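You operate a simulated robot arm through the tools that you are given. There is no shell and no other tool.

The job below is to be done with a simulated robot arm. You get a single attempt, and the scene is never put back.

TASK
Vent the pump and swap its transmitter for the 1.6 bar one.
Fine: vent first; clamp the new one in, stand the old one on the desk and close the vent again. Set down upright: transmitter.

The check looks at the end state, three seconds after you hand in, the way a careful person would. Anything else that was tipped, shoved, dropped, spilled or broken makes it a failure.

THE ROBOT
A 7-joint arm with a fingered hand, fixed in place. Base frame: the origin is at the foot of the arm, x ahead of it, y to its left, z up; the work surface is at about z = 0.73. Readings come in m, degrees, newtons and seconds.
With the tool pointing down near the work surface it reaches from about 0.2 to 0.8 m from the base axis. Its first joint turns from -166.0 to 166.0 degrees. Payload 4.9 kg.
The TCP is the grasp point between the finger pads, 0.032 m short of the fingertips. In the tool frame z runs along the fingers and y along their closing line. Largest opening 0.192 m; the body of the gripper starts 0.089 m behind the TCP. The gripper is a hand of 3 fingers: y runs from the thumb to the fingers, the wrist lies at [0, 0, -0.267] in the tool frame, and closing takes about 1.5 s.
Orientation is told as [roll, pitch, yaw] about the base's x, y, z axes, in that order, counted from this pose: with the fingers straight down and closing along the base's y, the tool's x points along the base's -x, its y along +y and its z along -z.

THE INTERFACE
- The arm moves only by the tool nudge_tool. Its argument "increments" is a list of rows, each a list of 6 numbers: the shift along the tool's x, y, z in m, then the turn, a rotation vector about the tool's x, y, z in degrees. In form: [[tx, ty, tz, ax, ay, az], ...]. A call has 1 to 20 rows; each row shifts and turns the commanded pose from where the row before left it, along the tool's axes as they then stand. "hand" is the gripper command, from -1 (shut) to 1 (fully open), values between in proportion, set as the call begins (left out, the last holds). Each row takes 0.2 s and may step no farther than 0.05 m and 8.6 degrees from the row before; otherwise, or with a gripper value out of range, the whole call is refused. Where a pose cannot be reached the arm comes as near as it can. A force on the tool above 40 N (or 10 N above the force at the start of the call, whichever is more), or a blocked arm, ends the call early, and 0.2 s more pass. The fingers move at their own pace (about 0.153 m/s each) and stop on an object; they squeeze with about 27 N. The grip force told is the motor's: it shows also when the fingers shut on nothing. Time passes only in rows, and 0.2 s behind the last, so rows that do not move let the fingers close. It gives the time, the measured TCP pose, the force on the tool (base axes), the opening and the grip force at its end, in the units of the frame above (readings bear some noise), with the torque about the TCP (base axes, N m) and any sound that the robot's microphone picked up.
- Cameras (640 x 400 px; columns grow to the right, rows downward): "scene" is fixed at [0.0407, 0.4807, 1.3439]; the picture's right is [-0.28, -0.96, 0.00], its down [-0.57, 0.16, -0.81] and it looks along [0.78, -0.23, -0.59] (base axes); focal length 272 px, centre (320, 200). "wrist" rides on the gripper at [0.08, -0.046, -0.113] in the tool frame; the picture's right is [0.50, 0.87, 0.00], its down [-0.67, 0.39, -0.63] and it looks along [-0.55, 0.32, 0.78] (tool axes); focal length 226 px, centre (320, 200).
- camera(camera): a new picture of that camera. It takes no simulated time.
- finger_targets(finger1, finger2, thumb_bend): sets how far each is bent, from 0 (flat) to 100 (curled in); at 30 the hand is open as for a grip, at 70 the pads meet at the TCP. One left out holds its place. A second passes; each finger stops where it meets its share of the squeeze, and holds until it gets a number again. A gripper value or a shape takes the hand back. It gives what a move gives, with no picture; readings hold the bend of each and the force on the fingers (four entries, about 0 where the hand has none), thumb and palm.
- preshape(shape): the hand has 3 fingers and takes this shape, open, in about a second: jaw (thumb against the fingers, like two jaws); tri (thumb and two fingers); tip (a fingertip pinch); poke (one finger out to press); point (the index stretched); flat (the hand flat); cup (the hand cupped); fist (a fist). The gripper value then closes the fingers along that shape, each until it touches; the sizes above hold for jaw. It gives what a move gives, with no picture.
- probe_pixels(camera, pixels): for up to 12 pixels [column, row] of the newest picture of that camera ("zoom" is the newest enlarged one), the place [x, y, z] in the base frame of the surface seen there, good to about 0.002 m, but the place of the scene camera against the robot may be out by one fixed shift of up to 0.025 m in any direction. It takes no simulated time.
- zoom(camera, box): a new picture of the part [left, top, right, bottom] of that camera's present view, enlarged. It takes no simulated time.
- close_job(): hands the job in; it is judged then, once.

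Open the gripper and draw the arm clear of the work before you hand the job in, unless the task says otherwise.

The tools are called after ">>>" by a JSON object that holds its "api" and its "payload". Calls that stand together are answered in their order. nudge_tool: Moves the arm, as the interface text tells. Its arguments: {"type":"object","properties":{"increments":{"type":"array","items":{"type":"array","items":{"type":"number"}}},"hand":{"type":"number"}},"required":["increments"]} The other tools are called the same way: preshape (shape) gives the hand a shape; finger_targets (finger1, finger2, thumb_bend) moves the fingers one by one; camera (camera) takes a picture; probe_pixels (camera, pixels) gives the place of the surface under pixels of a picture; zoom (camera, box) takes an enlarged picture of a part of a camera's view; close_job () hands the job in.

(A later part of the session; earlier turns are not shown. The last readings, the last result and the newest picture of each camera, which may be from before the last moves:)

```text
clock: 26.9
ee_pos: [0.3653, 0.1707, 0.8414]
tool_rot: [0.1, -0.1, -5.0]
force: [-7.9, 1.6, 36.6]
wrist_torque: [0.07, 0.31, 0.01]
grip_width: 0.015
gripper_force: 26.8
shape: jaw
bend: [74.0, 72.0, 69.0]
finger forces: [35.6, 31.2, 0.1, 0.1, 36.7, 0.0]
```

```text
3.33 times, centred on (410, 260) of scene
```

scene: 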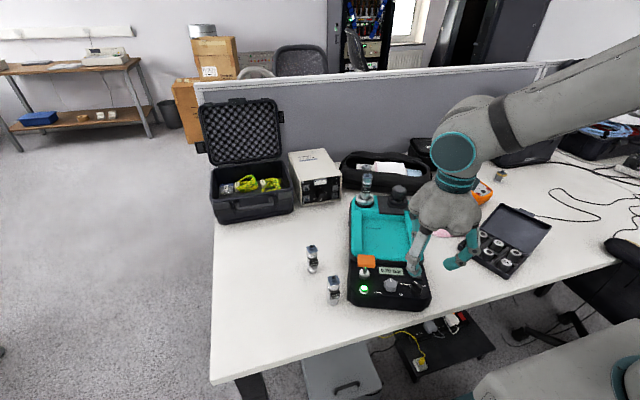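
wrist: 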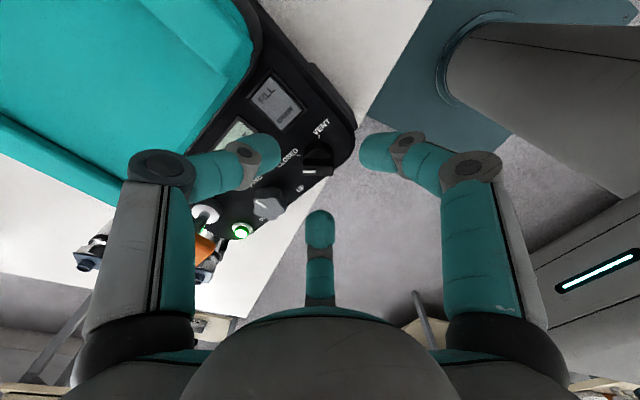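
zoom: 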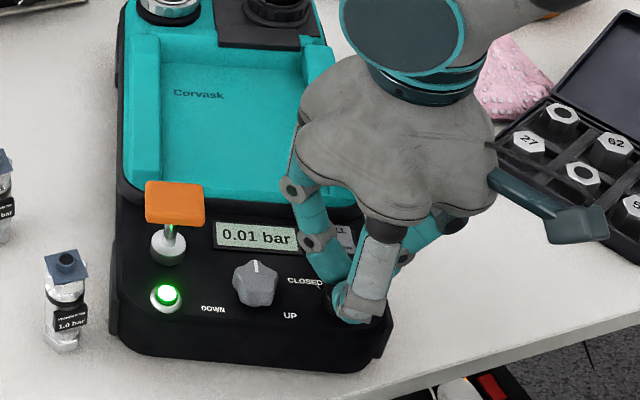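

The display shows 0.01 bar after the full 90°. I open the fingers to ~0.06 m and lift straight up to check the knob's position.

>>> {"api": "nudge_tool", "payload": {"increments": [[0, 0, 0, 0, 0, 0], [0, 0, 0, 0, 0, 0], [0, 0, 0, 0, 0, 0], [0, 0, -0.03, 0, 0, 0], [0, 0, -0.04, 0, 0, 0], [0, 0, -0.04, 0, 0, 0], [0, 0, -0.04, 0, 0, 0]], "hand": -0.35}}

>>> {"api": "zoom", "payload": {"camera": "wrist", "box": [250, 80, 390, 220]}}

>>> {"api": "zoom", "payload": {"camera": "scene", "box": [340, 200, 480, 320]}}

```text
clock: 28.5
ee_pos: [0.364, 0.17, 0.9896]
tool_rot: [0.1, -0.1, -4.7]
force: [-0.8, 0.7, 0.5]
wrist_torque: [0.0, -0.02, 0.0]
grip_width: 0.0621
gripper_force: 0.1
shape: jaw
bend: [46.0, 46.0, 70.0]
finger forces: [0.1, 0.0, 0.1, 0.0, 0.0, 0.1]
```

```text
2.86 times, centred on (320, 150) of wrist
```

zoom: 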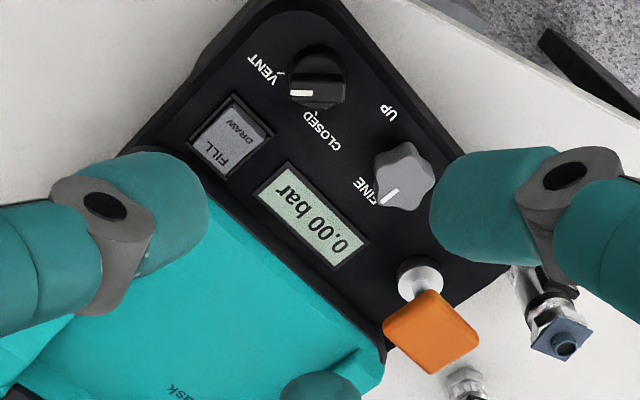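

```text
3.33 times, centred on (410, 260) of scene
```

zoom: 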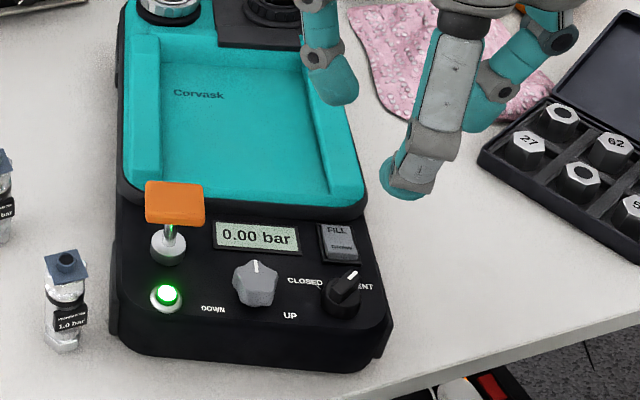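

Pointer is on VENT and the display shows 0.00 bar. Next I move up and over toward the ports to look at the clamp and its lever.

>>> {"api": "nudge_tool", "payload": {"increments": [[-0.0397, -0.0046, -0.012, 0, 0, 0], [-0.0397, -0.0046, -0.012, 0, 0, 0], [-0.0397, -0.0046, -0.012, 0, 0, 0], [-0.0397, -0.0046, -0.012, 0, 0, 0], [-0.0397, -0.0046, -0.012, 0, 0, 0], [0, 0, 0, 0, 0, 0]], "hand": 0.6}}

>>> {"api": "camera", "payload": {"camera": "wrist"}}

```text
clock: 29.9
ee_pos: [0.5624, 0.1318, 1.0498]
tool_rot: [0.0, -0.2, -4.8]
force: [-0.3, -0.4, -0.3]
wrist_torque: [0.02, 0.0, 0.0]
grip_width: 0.1535
gripper_force: 0.1
shape: jaw
bend: [26.0, 26.0, 49.0]
finger forces: [0.0, 0.0, 0.0, 0.0, 0.0, 0.0]
```

```text
taken
```

wrist: 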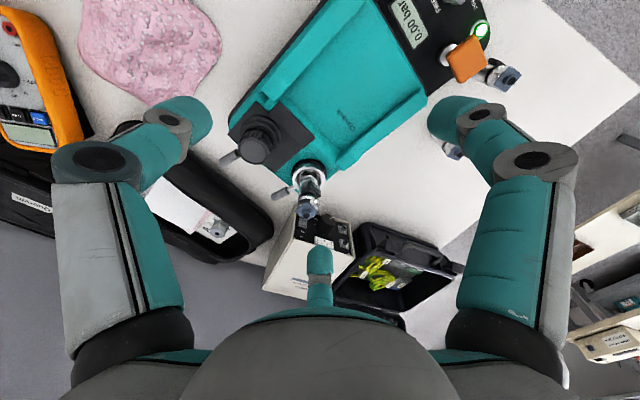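

The transmitter stands in the port at wrist [308,190], lever at [283,191]. I zoom and probe these.

>>> {"api": "zoom", "payload": {"camera": "wrist", "box": [255, 145, 345, 225]}}

>>> {"api": "probe_pixels", "payload": {"camera": "zoom", "pixels": [[368, 335], [365, 310], [375, 245], [388, 150], [330, 165], [445, 170], [205, 245], [150, 260], [270, 225], [330, 205], [385, 200], [425, 205]]}}

```text
5.00 times, centred on (300, 185) of wrist
```

zoom: 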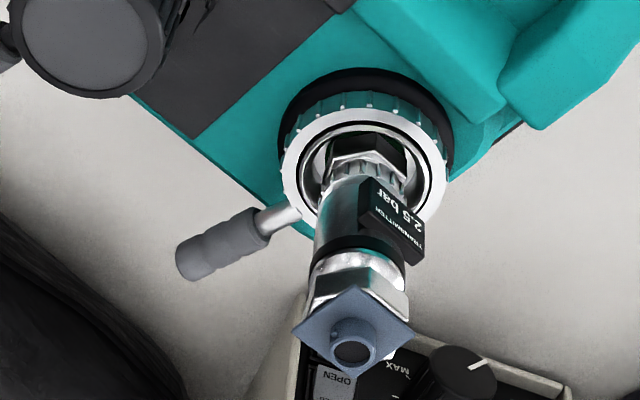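

```text
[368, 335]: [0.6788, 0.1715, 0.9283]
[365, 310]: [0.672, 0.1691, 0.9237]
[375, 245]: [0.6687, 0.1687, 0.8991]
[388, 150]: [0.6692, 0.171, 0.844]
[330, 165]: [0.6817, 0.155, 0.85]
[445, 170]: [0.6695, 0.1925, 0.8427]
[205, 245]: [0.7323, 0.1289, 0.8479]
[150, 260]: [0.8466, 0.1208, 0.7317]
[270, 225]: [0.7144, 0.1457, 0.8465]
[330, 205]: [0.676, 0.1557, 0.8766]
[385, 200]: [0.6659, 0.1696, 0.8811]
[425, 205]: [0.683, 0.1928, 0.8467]
```

The lever leaves the ring at about -35° toward [0.733,0.128,0.848]. I zoom tightly for any markings on the ring and look at the free space around it.

>>> {"api": "zoom", "payload": {"camera": "wrist", "box": [275, 155, 325, 205]}}

>>> {"api": "zoom", "payload": {"camera": "wrist", "box": [225, 110, 295, 180]}}

>>> {"api": "zoom", "payload": {"camera": "scene", "box": [340, 180, 420, 235]}}

>>> {"api": "probe_pixels", "payload": {"camera": "wrist", "pixels": [[300, 228], [345, 215], [290, 260], [350, 250], [330, 195], [280, 130], [340, 150], [260, 135], [236, 155], [300, 150], [372, 230], [262, 215]]}}

```text
8.00 times, centred on (300, 180) of wrist
```

zoom: 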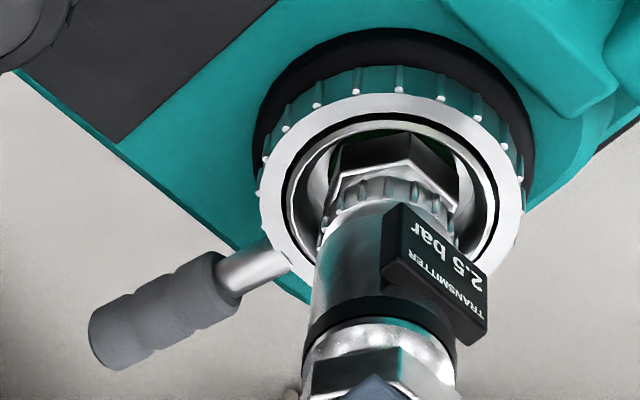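

```text
5.71 times, centred on (260, 145) of wrist
```

zoom: 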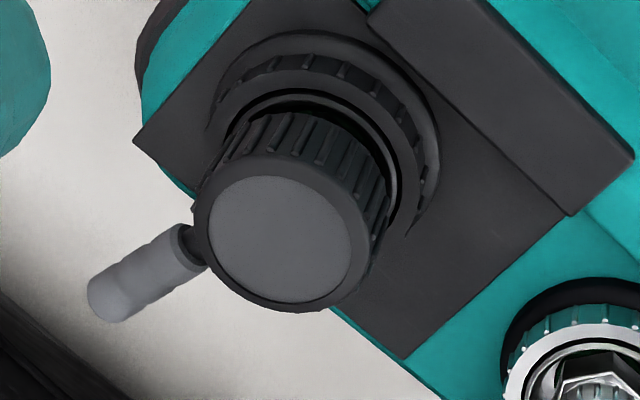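

```text
7.27 times, centred on (380, 208) of scene
```

zoom: 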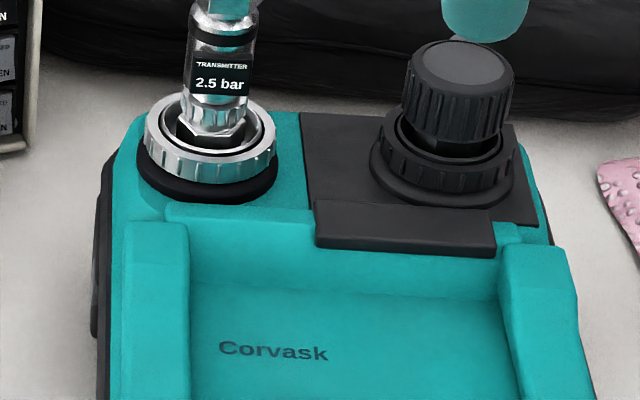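

```text
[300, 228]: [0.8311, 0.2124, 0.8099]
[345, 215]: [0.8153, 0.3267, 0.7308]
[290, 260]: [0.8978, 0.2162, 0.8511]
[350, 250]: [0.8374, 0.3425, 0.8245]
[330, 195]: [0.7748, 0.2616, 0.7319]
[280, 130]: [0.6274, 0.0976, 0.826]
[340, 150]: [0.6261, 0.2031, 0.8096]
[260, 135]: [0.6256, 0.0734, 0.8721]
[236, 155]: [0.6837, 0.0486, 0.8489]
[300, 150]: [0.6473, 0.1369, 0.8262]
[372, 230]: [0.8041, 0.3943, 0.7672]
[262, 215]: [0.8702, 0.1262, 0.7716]
```

No marking tells the direction; the surroundings (pump top z≈0.826, cream box at x>0.8) are free for a lever swing at z≈0.848. I measure the ring and lever precisely for the rotation axis.

>>> {"api": "zoom", "payload": {"camera": "wrist", "box": [275, 155, 325, 205]}}

>>> {"api": "probe_pixels", "payload": {"camera": "zoom", "pixels": [[275, 200], [290, 150], [340, 110], [390, 103], [450, 118], [500, 160], [512, 200], [505, 235], [280, 235], [105, 330], [160, 310], [215, 285]]}}

>>> {"api": "probe_pixels", "payload": {"camera": "zoom", "pixels": [[250, 270], [205, 260], [225, 310], [130, 300], [150, 345], [100, 355], [380, 230], [350, 240], [440, 330], [330, 315], [420, 315], [390, 160]]}}

```text
8.00 times, centred on (300, 180) of wrist
```

zoom: 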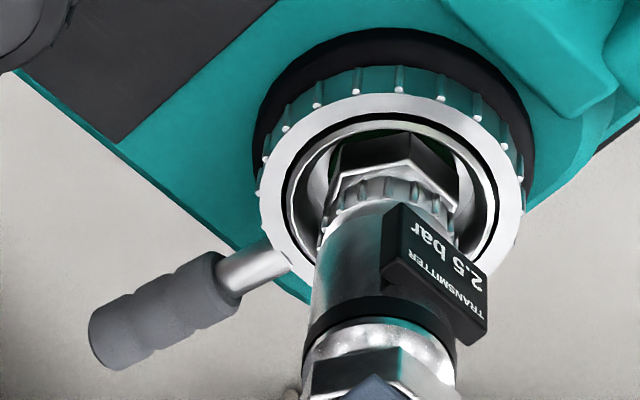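

```text
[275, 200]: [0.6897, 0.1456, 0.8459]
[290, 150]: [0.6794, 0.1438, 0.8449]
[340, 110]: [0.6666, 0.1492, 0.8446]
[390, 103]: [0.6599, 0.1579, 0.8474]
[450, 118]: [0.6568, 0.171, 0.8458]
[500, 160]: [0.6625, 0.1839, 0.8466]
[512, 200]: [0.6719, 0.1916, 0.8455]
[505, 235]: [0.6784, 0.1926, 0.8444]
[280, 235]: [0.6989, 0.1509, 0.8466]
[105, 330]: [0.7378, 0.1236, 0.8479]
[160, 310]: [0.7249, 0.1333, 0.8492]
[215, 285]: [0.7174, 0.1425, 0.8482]
```

```text
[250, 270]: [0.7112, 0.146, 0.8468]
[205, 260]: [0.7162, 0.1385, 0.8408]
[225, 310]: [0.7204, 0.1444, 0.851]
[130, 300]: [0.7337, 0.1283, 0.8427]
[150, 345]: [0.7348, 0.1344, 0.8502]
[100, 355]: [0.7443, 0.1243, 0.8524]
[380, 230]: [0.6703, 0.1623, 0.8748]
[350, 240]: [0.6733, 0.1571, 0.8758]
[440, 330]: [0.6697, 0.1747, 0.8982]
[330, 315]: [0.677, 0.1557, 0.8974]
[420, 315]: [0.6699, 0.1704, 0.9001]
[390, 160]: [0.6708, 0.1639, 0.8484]
```

Ring fit: axis about [0.681,0.168], lever at ≈-36°, its end at r≈0.078, centre height ≈0.845. I turn the hand to yaw -66° (gap between two fingers facing the transmitter) and move over the lever at safe height.

>>> {"api": "nudge_tool", "payload": {"increments": [[0, 0, 0, 0, 0, 7.6], [0, 0, 0, 0, 0, 7.6], [0, 0, 0, 0, 0, 7.6], [0, 0, 0, 0, 0, 7.6], [0, 0, 0, 0, 0, 7.6], [0, 0, 0, 0, 0, 7.6], [0, 0, 0, 0, 0, 7.6], [0, 0, 0, 0, 0, 7.8], [-0.0167, 0.0383, 0, 0, 0, 0], [-0.0167, 0.0383, 0, 0, 0, 0], [-0.0167, 0.0383, 0, 0, 0, 0], [-0.0167, 0.0383, 0, 0, 0, 0], [0, 0, 0, 0, 0, 0]], "hand": -0.3}}

>>> {"api": "camera", "payload": {"camera": "wrist"}}

>>> {"api": "camera", "payload": {"camera": "scene"}}

```text
clock: 32.7
ee_pos: [0.7292, 0.1316, 1.0501]
tool_rot: [0.1, 0.0, -65.8]
force: [-0.3, 0.9, -0.1]
wrist_torque: [0.0, 0.01, 0.0]
grip_width: 0.0673
gripper_force: 0.0
shape: jaw
bend: [44.0, 44.0, 70.0]
finger forces: [0.1, 0.1, 0.1, 0.0, 0.0, 0.0]
```

```text
taken
```

wrist: 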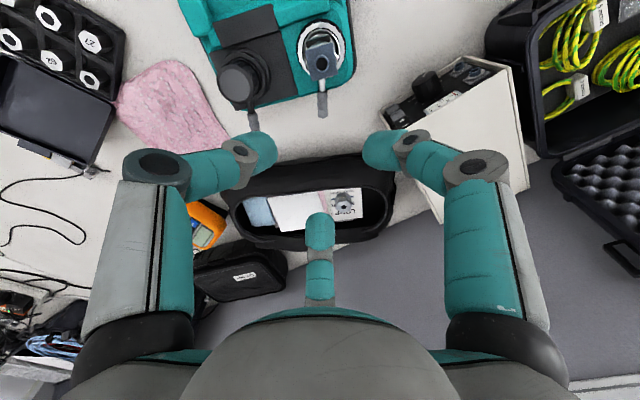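

```text
taken
```

scene: 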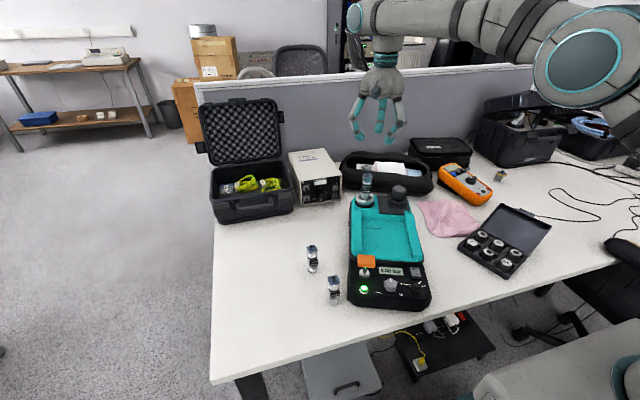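

Reached. I zoom at the lever and ports, seen now nearly from above at wrist [320,80].

>>> {"api": "zoom", "payload": {"camera": "wrist", "box": [210, 0, 380, 140]}}

>>> {"api": "zoom", "payload": {"camera": "wrist", "box": [290, 20, 360, 125]}}

>>> {"api": "probe_pixels", "payload": {"camera": "zoom", "pixels": [[318, 365], [330, 300], [310, 330], [340, 330], [322, 240], [310, 360], [330, 360]]}}

```text
2.86 times, centred on (295, 70) of wrist
```

zoom: 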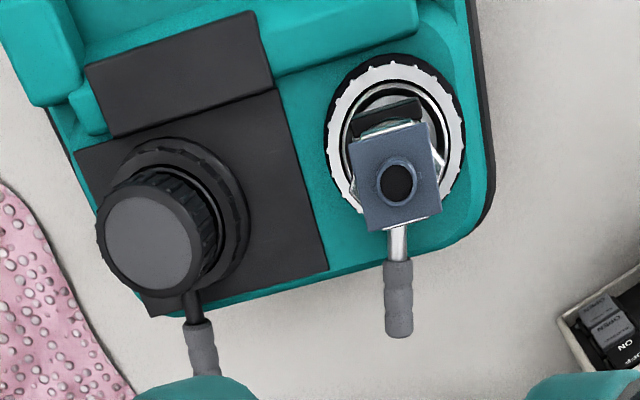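

```text
3.81 times, centred on (325, 72) of wrist
```

zoom: 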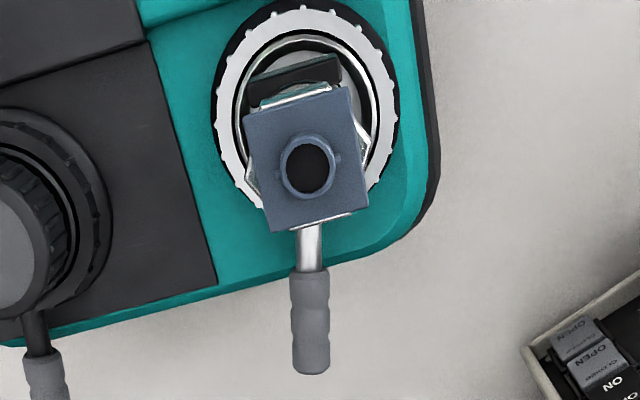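

```text
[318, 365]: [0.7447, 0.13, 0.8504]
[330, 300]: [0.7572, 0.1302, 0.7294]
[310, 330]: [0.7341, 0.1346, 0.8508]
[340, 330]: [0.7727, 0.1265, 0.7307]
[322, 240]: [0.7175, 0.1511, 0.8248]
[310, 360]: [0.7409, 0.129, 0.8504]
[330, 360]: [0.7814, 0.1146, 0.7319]
```

The lever is clear (lever end ≈[0.744,0.129]). I shift ~2 mm and go down to z≈0.90 to check the alignment of fingers and lever.

>>> {"api": "nudge_tool", "payload": {"increments": [[0.001, 0.0015, 0.05, 0, 0, 0], [0, 0, 0.05, 0, 0, 0], [0, 0, 0.045, 0, 0, 0], [0, 0, 0, 0, 0, 0]]}}

>>> {"api": "camera", "payload": {"camera": "wrist"}}

>>> {"api": "zoom", "payload": {"camera": "scene", "box": [330, 100, 450, 220]}}

```text
clock: 33.7
ee_pos: [0.7283, 0.1346, 0.9064]
tool_rot: [0.1, 0.0, -65.9]
force: [0.0, -0.4, 0.4]
wrist_torque: [-0.03, 0.02, 0.0]
grip_width: 0.0676
gripper_force: 0.0
shape: jaw
bend: [44.0, 44.0, 70.0]
finger forces: [0.1, 0.0, 0.0, 0.1, 0.0, 0.0]
```

```text
taken
```

wrist: 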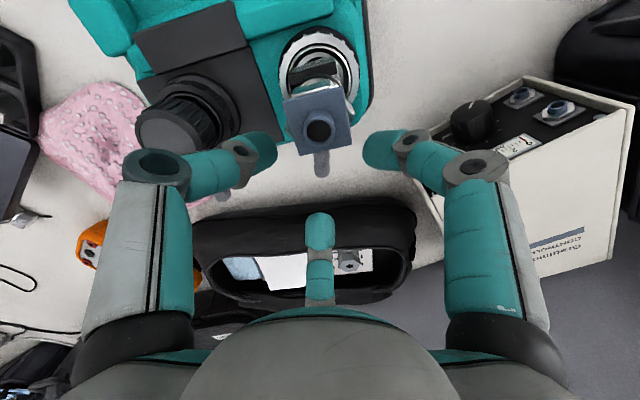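

```text
3.33 times, centred on (390, 160) of scene
```

zoom: 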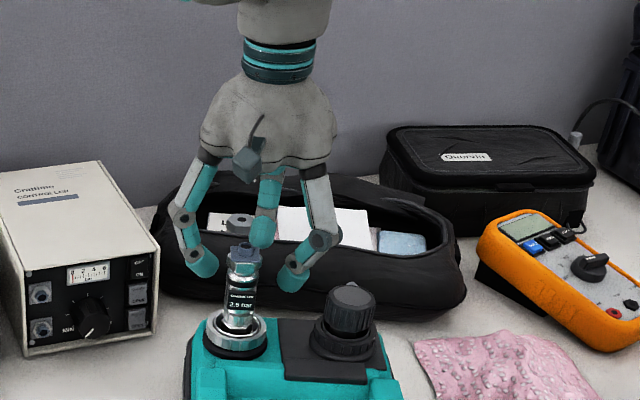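

The lever tip shows at wrist [321,172], centred between the left and right fingers and short of the middle one. I lower to TCP z≈0.868 so the tips straddle the lever.

>>> {"api": "nudge_tool", "payload": {"increments": [[0, 0, 0.019, 0, 0, 0], [0, 0, 0.019, 0, 0, 0], [0, 0, 0, 0, 0, 0]]}}

>>> {"api": "camera", "payload": {"camera": "wrist"}}

>>> {"api": "zoom", "payload": {"camera": "scene", "box": [330, 120, 430, 220]}}

```text
clock: 34.5
ee_pos: [0.7298, 0.1326, 0.8684]
tool_rot: [0.1, 0.0, -65.8]
force: [-0.7, 0.1, -0.3]
wrist_torque: [-0.01, -0.01, -0.01]
grip_width: 0.0678
gripper_force: 0.1
shape: jaw
bend: [44.0, 44.0, 70.0]
finger forces: [0.0, 0.1, 0.0, 0.1, 0.0, 0.0]
```

```text
taken
```

wrist: 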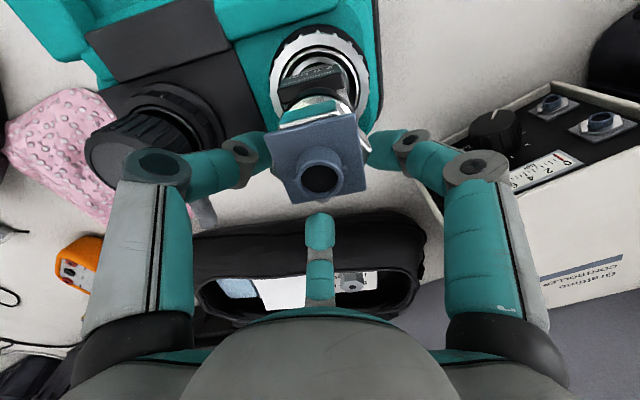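

```text
4.00 times, centred on (380, 170) of scene
```

zoom: 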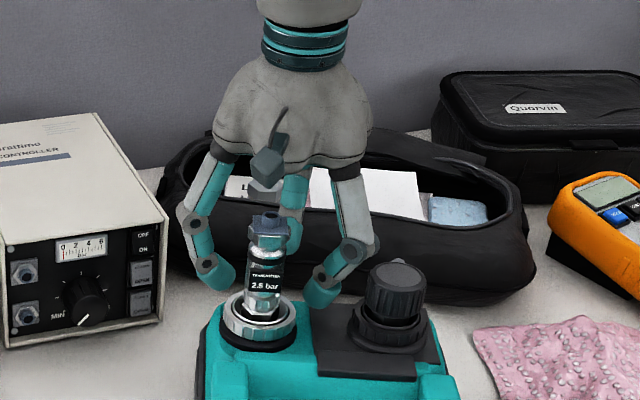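

Fingers straddle the lever. I close partially (≈0.036 m) without squeezing, and then try a CCW swing of 20° around the port axis while reading the force.

>>> {"api": "nudge_tool", "payload": {"increments": [[0, 0, 0, 0, 0, 0], [0, 0, 0, 0, 0, 0], [0, 0, 0, 0, 0, 0]], "hand": -0.65}}

>>> {"api": "nudge_tool", "payload": {"increments": [[0.00223, 0.00356, 0, 0, 0, -4], [0.00223, 0.00356, 0, 0, 0, -4], [0.00223, 0.00356, 0, 0, 0, -4]]}}

>>> {"api": "zoom", "payload": {"camera": "wrist", "box": [230, 80, 410, 260]}}

```text
clock: 35.3
ee_pos: [0.7308, 0.1331, 0.8691]
tool_rot: [0.1, 0.0, -65.9]
force: [0.5, -1.1, 0.9]
wrist_torque: [-0.06, -0.01, -0.03]
grip_width: 0.0341
gripper_force: 0.0
shape: jaw
bend: [77.0, 76.0, 70.0]
finger forces: [0.0, 1.2, 0.0, 0.0, 0.1, 0.0]
```

```text
clock: 36.1
ee_pos: [0.7363, 0.1437, 0.868]
tool_rot: [-0.1, 0.0, -53.9]
force: [1.0, -0.6, 0.7]
wrist_torque: [-0.03, -0.01, -0.01]
grip_width: 0.0343
gripper_force: 0.0
shape: jaw
bend: [77.0, 76.0, 70.0]
finger forces: [0.0, 1.2, 0.0, 0.0, 0.0, 0.0]
```

```text
2.22 times, centred on (320, 170) of wrist
```

zoom: 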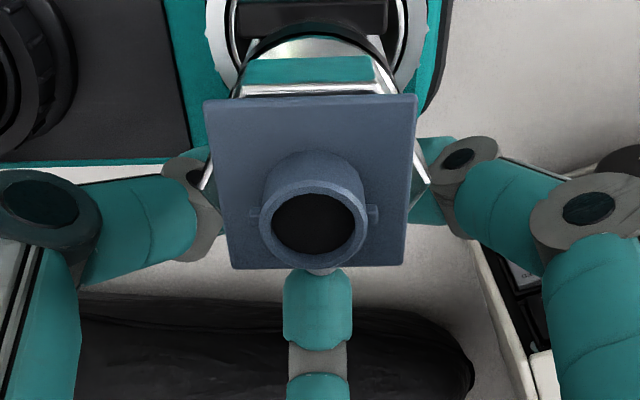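

Force is only ~1 N after 12°. I go on another 12° and check.

>>> {"api": "nudge_tool", "payload": {"increments": [[0.00223, 0.00356, 0, 0, 0, -4], [0.00223, 0.00356, 0, 0, 0, -4], [0.00223, 0.00356, 0, 0, 0, -4]]}}

>>> {"api": "zoom", "payload": {"camera": "wrist", "box": [230, 80, 410, 260]}}

>>> {"api": "zoom", "payload": {"camera": "scene", "box": [340, 140, 420, 220]}}

```text
clock: 36.9
ee_pos: [0.7399, 0.1566, 0.8691]
tool_rot: [0.1, 0.0, -41.8]
force: [0.6, 0.0, -0.4]
wrist_torque: [-0.02, -0.01, -0.03]
grip_width: 0.0341
gripper_force: 0.1
shape: jaw
bend: [77.0, 76.0, 70.0]
finger forces: [0.1, 0.7, 0.0, 0.0, 0.0, 0.0]
```

```text
2.22 times, centred on (320, 170) of wrist
```

zoom: 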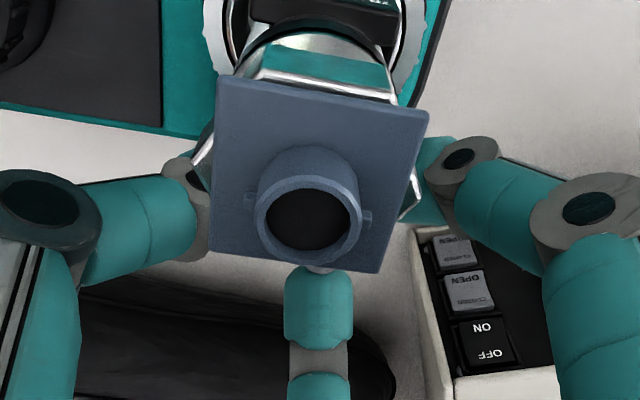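

```text
5.00 times, centred on (380, 180) of scene
```

zoom: 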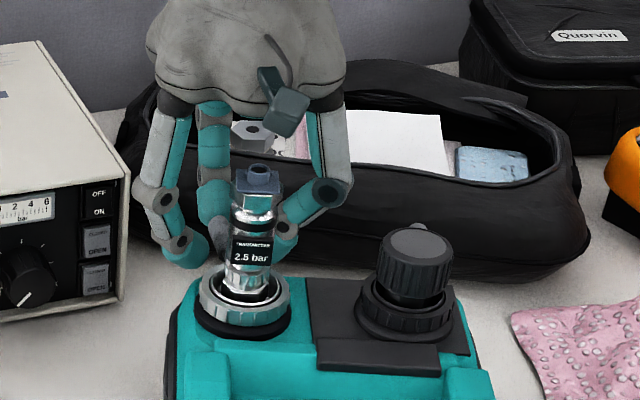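

The grey lever end peeks out at wrist-zoom [320,268] in both pictures, so the lever follows. I check it on the scene camera at higher zoom.

>>> {"api": "zoom", "payload": {"camera": "scene", "box": [360, 170, 400, 210]}}

>>> {"api": "nudge_tool", "payload": {"increments": [[0.00223, 0.00356, 0, 0, 0, -4], [0.00223, 0.00356, 0, 0, 0, -4], [0.00223, 0.00356, 0, 0, 0, -4], [0.00223, 0.00356, 0, 0, 0, -4]]}}

>>> {"api": "zoom", "payload": {"camera": "wrist", "box": [230, 80, 410, 260]}}

>>> {"api": "zoom", "payload": {"camera": "scene", "box": [340, 150, 400, 210]}}

```text
10.00 times, centred on (380, 190) of scene
```

zoom: 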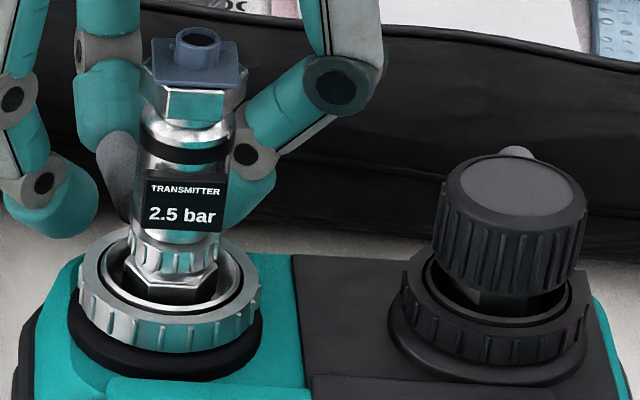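

```text
clock: 37.9
ee_pos: [0.7419, 0.1737, 0.8677]
tool_rot: [0.0, -0.1, -25.6]
force: [0.3, -0.2, -0.1]
wrist_torque: [0.02, -0.05, -0.03]
grip_width: 0.0339
gripper_force: 0.1
shape: jaw
bend: [77.0, 76.0, 70.0]
finger forces: [0.0, 0.8, 0.0, 0.1, 0.0, 0.0]
```

```text
2.22 times, centred on (320, 170) of wrist
```

zoom: 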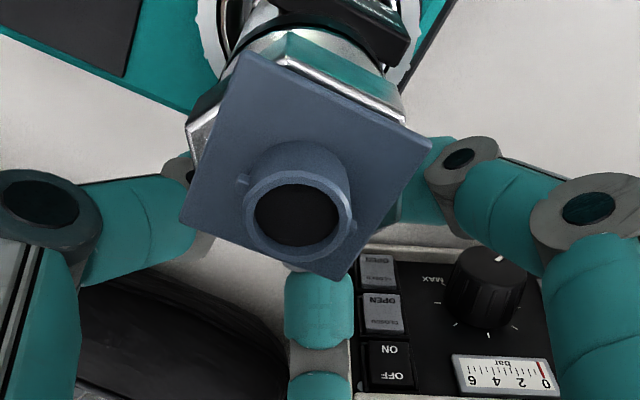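

```text
6.67 times, centred on (370, 180) of scene
```

zoom: 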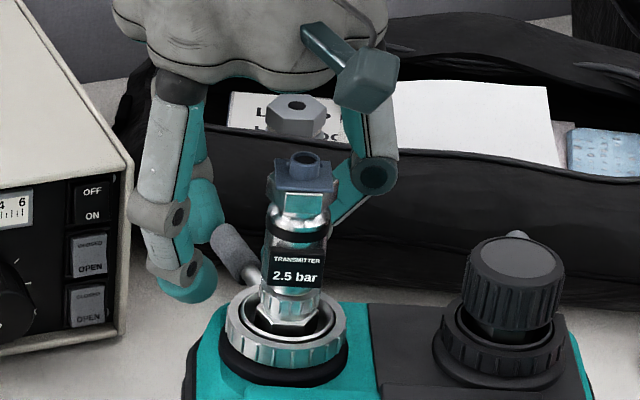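

The lever follows freely (grey grip at scene-zoom [228,245]). Before going on I check how close the cream box is to the hand.

>>> {"api": "probe_pixels", "payload": {"camera": "scene", "pixels": [[316, 156], [340, 178], [303, 180], [330, 170], [338, 198], [300, 204], [352, 188], [350, 192]]}}

>>> {"api": "camera", "payload": {"camera": "wrist"}}

>>> {"api": "probe_pixels", "payload": {"camera": "wrist", "pixels": [[388, 190], [440, 190], [395, 235], [455, 250], [335, 190], [395, 260]]}}

```text
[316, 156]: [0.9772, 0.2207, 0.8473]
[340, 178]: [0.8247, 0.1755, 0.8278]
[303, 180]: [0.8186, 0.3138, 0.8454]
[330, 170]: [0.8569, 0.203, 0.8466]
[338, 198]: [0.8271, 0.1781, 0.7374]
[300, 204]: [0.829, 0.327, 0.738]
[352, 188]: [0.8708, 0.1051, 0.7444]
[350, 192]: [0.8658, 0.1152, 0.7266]
```

```text
taken
```

wrist: 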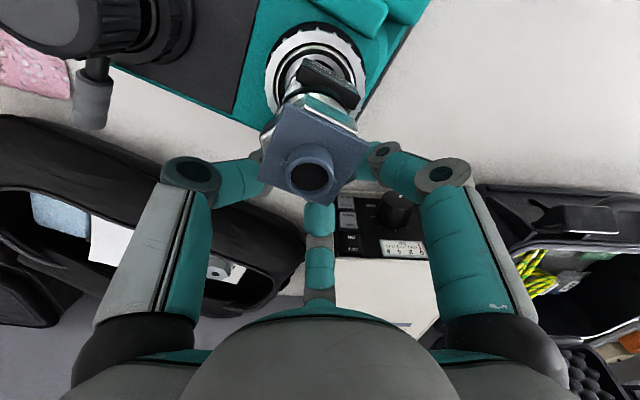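

```text
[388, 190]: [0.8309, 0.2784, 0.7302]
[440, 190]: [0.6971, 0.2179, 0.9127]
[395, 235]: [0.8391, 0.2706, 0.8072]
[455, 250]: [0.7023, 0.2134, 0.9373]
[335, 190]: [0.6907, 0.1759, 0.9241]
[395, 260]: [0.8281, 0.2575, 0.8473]
```

The box top is at z≈0.85 with its front at x≈0.83; the fingers stay clear. I continue the CCW swing by 12°.

>>> {"api": "nudge_tool", "payload": {"increments": [[0.00223, 0.00356, 0, 0, 0, -4], [0.00223, 0.00356, 0, 0, 0, -4], [0.00223, 0.00356, 0, 0, 0, -4]]}}

>>> {"api": "zoom", "payload": {"camera": "scene", "box": [340, 150, 400, 210]}}

```text
clock: 38.7
ee_pos: [0.7385, 0.1858, 0.8683]
tool_rot: [-0.1, 0.0, -13.7]
force: [1.8, -1.0, -0.4]
wrist_torque: [0.01, -0.01, 0.0]
grip_width: 0.0339
gripper_force: 0.0
shape: jaw
bend: [77.0, 76.0, 70.0]
finger forces: [0.1, 0.6, 0.0, 0.0, 0.1, 0.0]
```

```text
6.67 times, centred on (370, 180) of scene
```

zoom: 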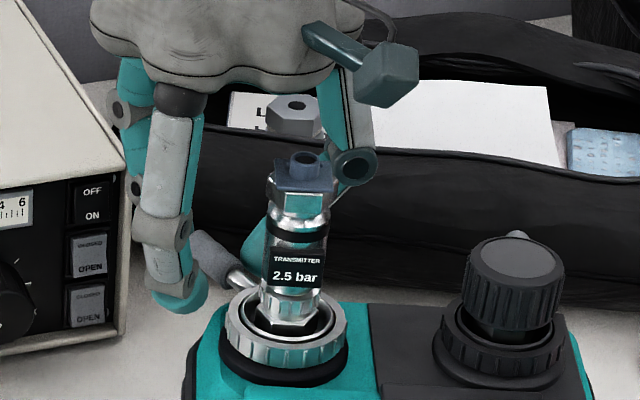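

It keeps following with little force. I continue 16° more.

>>> {"api": "nudge_tool", "payload": {"increments": [[0.00223, 0.00356, 0, 0, 0, -4], [0.00223, 0.00356, 0, 0, 0, -4], [0.00223, 0.00356, 0, 0, 0, -4], [0.00223, 0.00356, 0, 0, 0, -4]]}}

>>> {"api": "zoom", "payload": {"camera": "scene", "box": [340, 150, 400, 210]}}

```text
clock: 39.7
ee_pos: [0.7317, 0.2001, 0.8674]
tool_rot: [0.0, -0.1, 2.2]
force: [0.6, -0.3, 0.4]
wrist_torque: [0.0, -0.03, 0.0]
grip_width: 0.034
gripper_force: 0.1
shape: jaw
bend: [77.0, 76.0, 70.0]
finger forces: [0.1, 0.0, 0.1, 0.0, 0.5, 0.0]
```

```text
6.67 times, centred on (370, 180) of scene
```

zoom: 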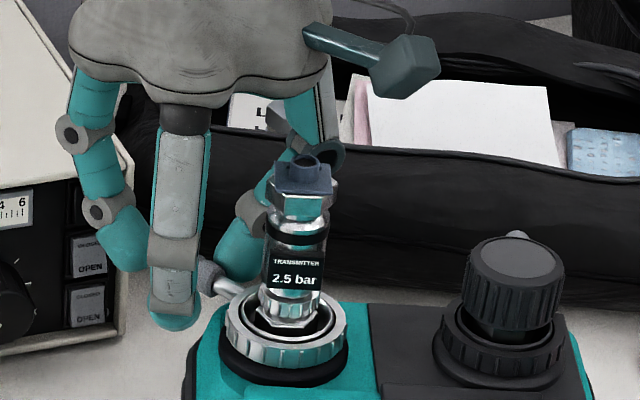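

Still moving; I continue another 12° looking for the stop.

>>> {"api": "nudge_tool", "payload": {"increments": [[0.00223, 0.00356, 0, 0, 0, -4], [0.00223, 0.00356, 0, 0, 0, -4], [0.00223, 0.00356, 0, 0, 0, -4]]}}

>>> {"api": "zoom", "payload": {"camera": "scene", "box": [340, 150, 400, 210]}}

>>> {"api": "camera", "payload": {"camera": "wrist"}}

```text
clock: 40.5
ee_pos: [0.7241, 0.212, 0.8678]
tool_rot: [0.0, -0.1, 14.3]
force: [0.6, 0.4, -0.1]
wrist_torque: [0.01, 0.02, 0.0]
grip_width: 0.0338
gripper_force: 0.1
shape: jaw
bend: [77.0, 76.0, 70.0]
finger forces: [0.0, 0.0, 0.0, 0.1, 0.1, 0.0]
```

```text
6.67 times, centred on (370, 180) of scene
```

zoom: 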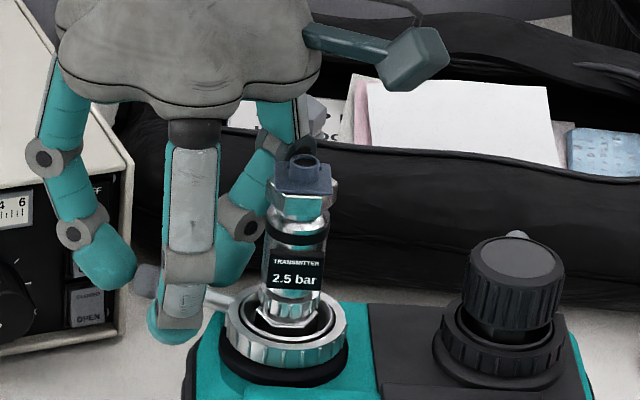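

```text
taken
```

wrist: 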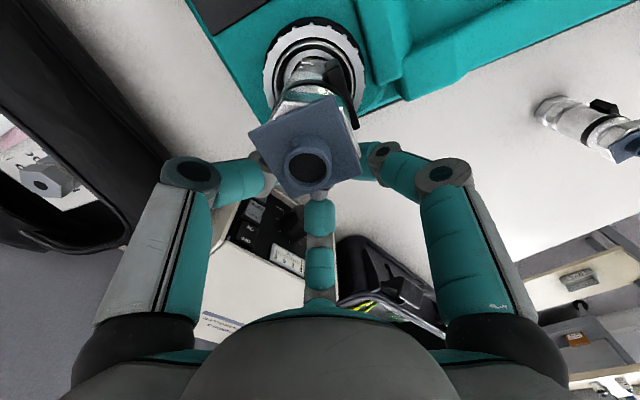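

The lever is now around +40° and moves without resistance. I continue 12° more to find its end stop.

>>> {"api": "nudge_tool", "payload": {"increments": [[0.00223, 0.00356, 0, 0, 0, -4], [0.00223, 0.00356, 0, 0, 0, -4], [0.00223, 0.00356, 0, 0, 0, -4]]}}

>>> {"api": "zoom", "payload": {"camera": "scene", "box": [340, 150, 400, 210]}}

```text
clock: 41.3
ee_pos: [0.7156, 0.2206, 0.8676]
tool_rot: [-0.1, -0.1, 26.2]
force: [2.7, -2.8, 1.4]
wrist_torque: [-0.08, -0.08, 0.07]
grip_width: 0.0342
gripper_force: 0.1
shape: jaw
bend: [77.0, 76.0, 70.0]
finger forces: [0.0, 0.0, 0.1, 0.1, 3.6, 0.0]
```

```text
6.67 times, centred on (370, 180) of scene
```

zoom: 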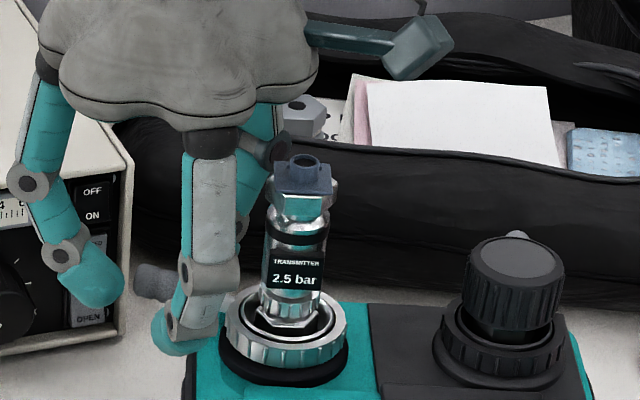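

The thumb now feels 3.6 N and the lever seems to have stopped near +42°. I back off a step, open the fingers and rise to look.

>>> {"api": "nudge_tool", "payload": {"increments": [[-0.00223, -0.00356, 0, 0, 0, 4], [0, 0, 0, 0, 0, 0], [0, 0, 0, 0, 0, 0], [0, 0, -0.04, 0, 0, 0], [0, 0, -0.05, 0, 0, 0], [0, 0, -0.05, 0, 0, 0], [0, 0, 0, 0, 0, 0]], "hand": -0.3}}

>>> {"api": "camera", "payload": {"camera": "wrist"}}

>>> {"api": "zoom", "payload": {"camera": "scene", "box": [340, 165, 400, 215]}}

```text
clock: 42.9
ee_pos: [0.718, 0.216, 1.0093]
tool_rot: [0.0, -0.1, 22.2]
force: [0.4, -0.2, 0.5]
wrist_torque: [0.04, -0.01, -0.01]
grip_width: 0.0668
gripper_force: 0.1
shape: jaw
bend: [45.0, 45.0, 70.0]
finger forces: [0.1, 0.0, 0.0, 0.0, 0.1, 0.1]
```

```text
taken
```

wrist: 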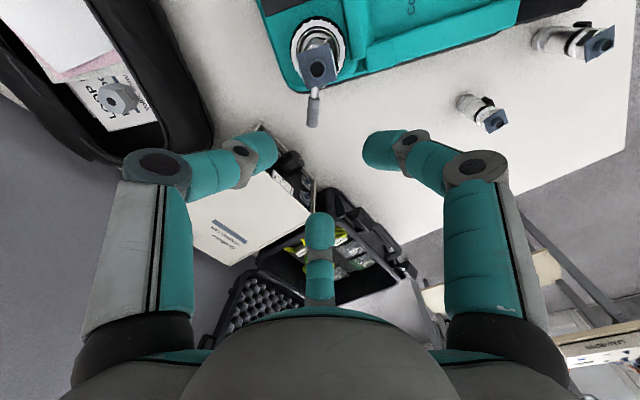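

```text
8.00 times, centred on (370, 190) of scene
```

zoom: 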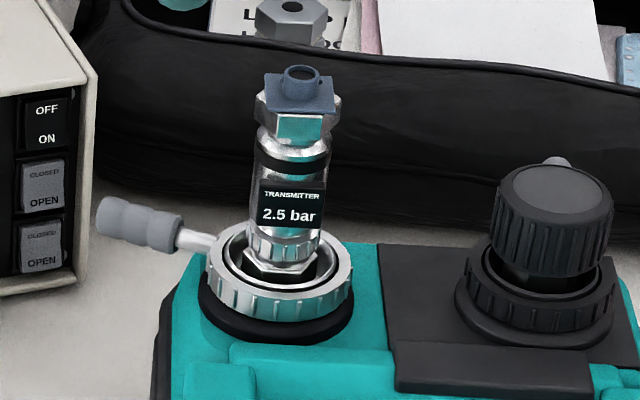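

The lever has swung to the left of the port. I measure its angle now by probing it.

>>> {"api": "zoom", "payload": {"camera": "wrist", "box": [280, 10, 360, 140]}}

>>> {"api": "probe_pixels", "payload": {"camera": "wrist", "pixels": [[313, 122], [313, 115], [314, 108], [315, 100], [316, 93], [343, 60], [294, 60], [313, 21], [318, 70]]}}

```text
3.08 times, centred on (320, 75) of wrist
```

zoom: 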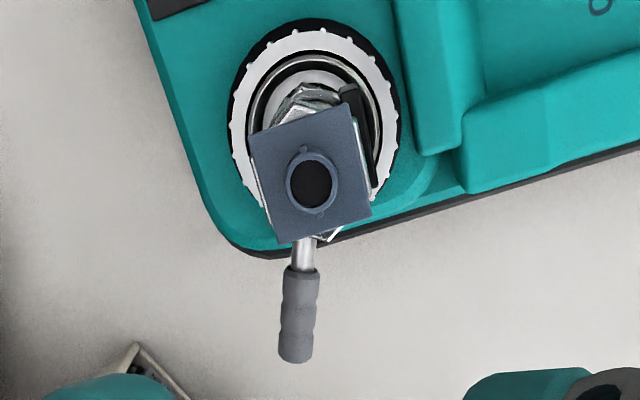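

```text
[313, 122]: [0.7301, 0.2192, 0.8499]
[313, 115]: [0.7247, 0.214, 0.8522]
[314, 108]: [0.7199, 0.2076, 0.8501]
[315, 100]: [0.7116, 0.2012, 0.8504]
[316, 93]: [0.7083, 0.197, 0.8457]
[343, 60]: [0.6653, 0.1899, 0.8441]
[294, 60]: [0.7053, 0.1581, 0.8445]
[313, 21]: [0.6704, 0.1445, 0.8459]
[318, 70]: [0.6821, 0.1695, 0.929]
```

Lever angle is now +46° (from about -35°), an ~80° swing. Now I look for a free spot on the desk for the old transmitter and measure the surroundings.

>>> {"api": "camera", "payload": {"camera": "scene"}}

>>> {"api": "probe_pixels", "payload": {"camera": "scene", "pixels": [[260, 250], [270, 290], [290, 235], [250, 290], [215, 300], [230, 220], [295, 213], [340, 225], [330, 330], [290, 310], [218, 240], [348, 250]]}}

```text
taken
```

scene: 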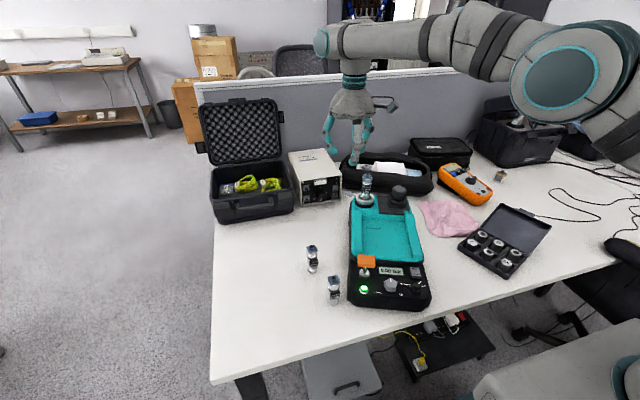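

```text
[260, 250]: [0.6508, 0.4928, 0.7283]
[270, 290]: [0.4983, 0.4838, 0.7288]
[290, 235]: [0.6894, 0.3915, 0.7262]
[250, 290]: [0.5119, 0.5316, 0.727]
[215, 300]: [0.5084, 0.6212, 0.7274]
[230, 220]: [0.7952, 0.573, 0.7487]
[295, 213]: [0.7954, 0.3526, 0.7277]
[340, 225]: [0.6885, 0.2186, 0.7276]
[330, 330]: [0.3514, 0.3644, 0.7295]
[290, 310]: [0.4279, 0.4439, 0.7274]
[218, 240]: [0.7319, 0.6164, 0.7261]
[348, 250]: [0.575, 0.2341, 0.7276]
```

I'll stand the old one around [0.52,0.50]. Now I turn to yaw -49° (label in a finger gap), centre over the transmitter axis [0.6815,0.169] at z≈1.01 and open to 0.096 m.

>>> {"api": "nudge_tool", "payload": {"increments": [[0, 0, 0, 0, 0, 7.9], [0, 0, 0, 0, 0, 7.9], [0, 0, 0, 0, 0, 7.9], [0, 0, 0, 0, 0, 7.9], [0, 0, 0, 0, 0, 7.9], [0, 0, 0, 0, 0, 7.9], [0, 0, 0, 0, 0, 7.9], [0, 0, 0, 0, 0, 7.9], [0, 0, 0, 0, 0, 8.0], [-0.00575, -0.0292, 0, 0, 0, 0], [-0.00575, -0.0292, 0, 0, 0, 0], [0, 0, 0, 0, 0, 0], [0, 0, 0, 0, 0, 0]], "hand": 0.0}}

>>> {"api": "camera", "payload": {"camera": "wrist"}}

>>> {"api": "zoom", "payload": {"camera": "wrist", "box": [270, 100, 370, 200]}}

```text
clock: 45.7
ee_pos: [0.6814, 0.1726, 1.008]
tool_rot: [0.1, -0.1, -48.9]
force: [-0.1, 0.4, -0.2]
wrist_torque: [0.0, -0.01, -0.01]
grip_width: 0.0955
gripper_force: 0.1
shape: jaw
bend: [37.0, 37.0, 70.0]
finger forces: [0.0, 0.0, 0.1, 0.0, 0.1, 0.0]
```

```text
taken
```

wrist: 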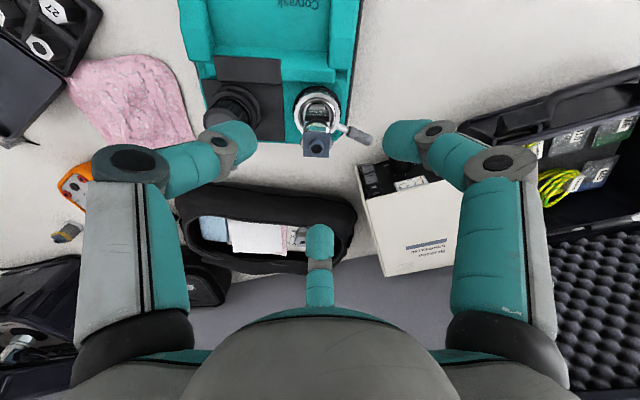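

```text
4.00 times, centred on (320, 150) of wrist
```

zoom: 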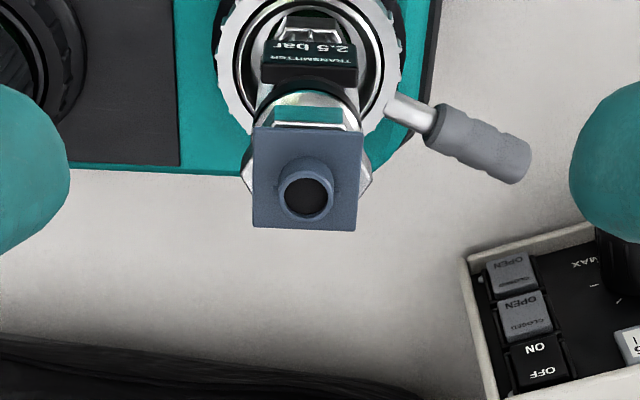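

The stub is at wrist [316.3,149.3] against the expected [320,146], i.e. ~3.4 mm off in both image axes. I correct and lower to z≈0.93 for another check.

>>> {"api": "nudge_tool", "payload": {"increments": [[-0.0046, -0.0012, 0, 0, 0, 0], [0, 0, 0.039, 0, 0, 0], [0, 0, 0.039, 0, 0, 0], [0, 0, 0, 0, 0, 0]]}}

>>> {"api": "zoom", "payload": {"camera": "wrist", "box": [260, 140, 380, 260]}}

>>> {"api": "zoom", "payload": {"camera": "scene", "box": [330, 120, 430, 220]}}

```text
clock: 46.7
ee_pos: [0.6832, 0.168, 0.9283]
tool_rot: [0.1, 0.0, -49.0]
force: [0.7, 0.3, 0.5]
wrist_torque: [0.01, 0.02, -0.04]
grip_width: 0.0956
gripper_force: 0.1
shape: jaw
bend: [37.0, 37.0, 70.0]
finger forces: [0.1, 0.1, 0.0, 0.0, 0.1, 0.0]
```

```text
3.33 times, centred on (320, 200) of wrist
```

zoom: 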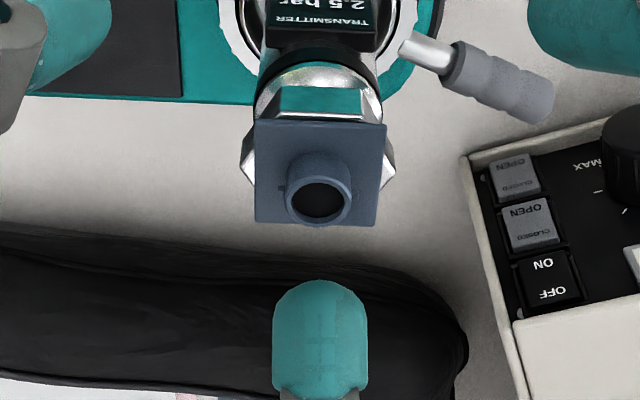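

```text
4.00 times, centred on (380, 170) of scene
```

zoom: 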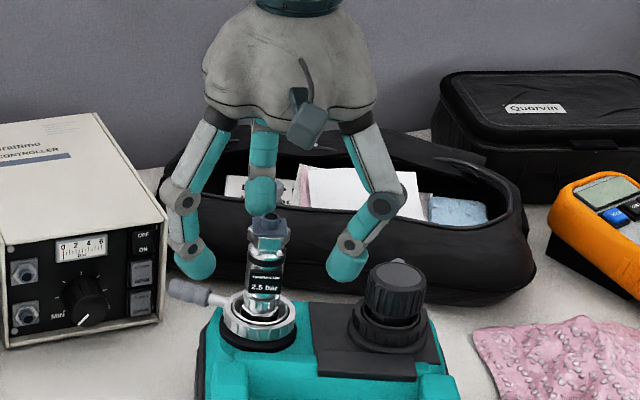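

Stub at wrist [319.7,200], exactly on the TCP. I lower to z≈0.895 and close on the body.

>>> {"api": "nudge_tool", "payload": {"increments": [[0, 0, 0.017, 0, 0, 0], [0, 0, 0.016, 0, 0, 0], [0, 0, 0, 0, 0, 0]]}}

>>> {"api": "nudge_tool", "payload": {"increments": [[0, 0, 0, 0, 0, 0], [0, 0, 0, 0, 0, 0], [0, 0, 0, 0, 0, 0], [0, 0, 0, 0, 0, 0], [0, 0, 0, 0, 0, 0]], "hand": -0.9}}

>>> {"api": "camera", "payload": {"camera": "wrist"}}

>>> {"api": "zoom", "payload": {"camera": "scene", "box": [330, 120, 430, 220]}}

```text
clock: 47.5
ee_pos: [0.6844, 0.1675, 0.8971]
tool_rot: [0.2, -0.2, -49.0]
force: [-0.9, 0.7, 1.3]
wrist_torque: [0.02, 0.0, -0.03]
grip_width: 0.0958
gripper_force: 0.0
shape: jaw
bend: [37.0, 37.0, 70.0]
finger forces: [0.0, 0.1, 0.0, 0.0, 0.0, 0.0]
```

```text
clock: 48.7
ee_pos: [0.6834, 0.1673, 0.8967]
tool_rot: [0.2, -0.1, -48.9]
force: [-0.6, -0.2, 0.7]
wrist_torque: [-0.01, -0.01, 0.03]
grip_width: 0.0216
gripper_force: 26.8
shape: jaw
bend: [75.0, 75.0, 70.0]
finger forces: [20.8, 23.0, 0.0, 0.0, 24.5, 0.1]
```

```text
taken
```

wrist: 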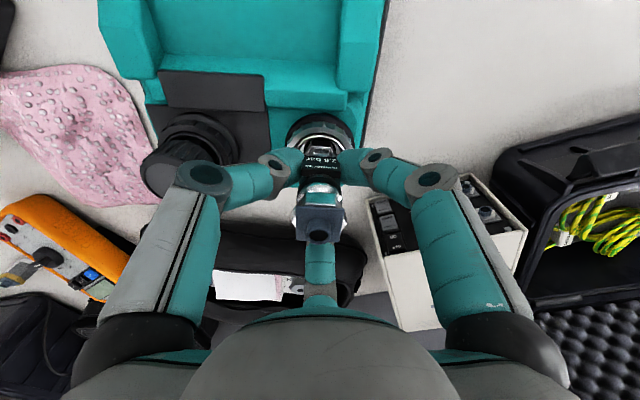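

```text
4.00 times, centred on (380, 170) of scene
```

zoom: 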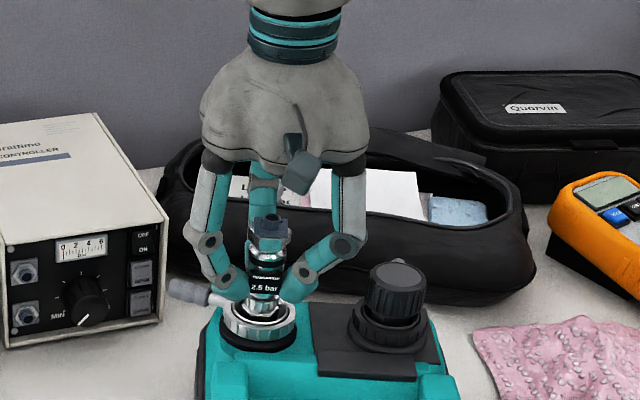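

Balanced grip (21–24 N each, near zero tool force). I lift 1 cm gently first to see whether the clamp has released it.

>>> {"api": "nudge_tool", "payload": {"increments": [[0, 0, -0.003, 0, 0, 0], [0, 0, -0.003, 0, 0, 0], [0, 0, -0.004, 0, 0, 0]]}}

>>> {"api": "zoom", "payload": {"camera": "scene", "box": [340, 165, 400, 215]}}

```text
clock: 49.5
ee_pos: [0.6859, 0.1672, 0.9067]
tool_rot: [0.1, -0.1, -48.9]
force: [-0.3, -0.3, -1.6]
wrist_torque: [-0.02, 0.01, -0.01]
grip_width: 0.0218
gripper_force: 26.6
shape: jaw
bend: [75.0, 75.0, 70.0]
finger forces: [21.0, 22.9, 0.0, 0.1, 24.5, 0.0]
```

```text
8.00 times, centred on (370, 190) of scene
```

zoom: 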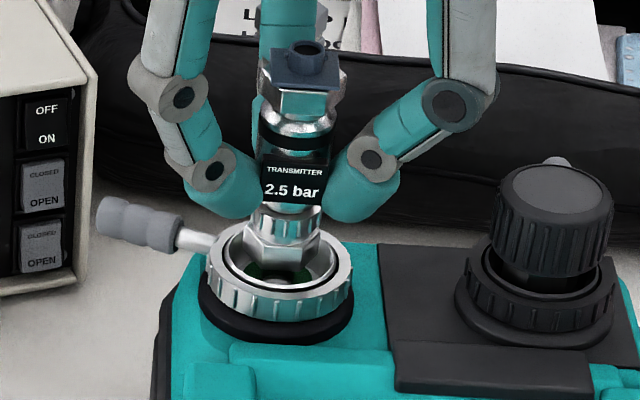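

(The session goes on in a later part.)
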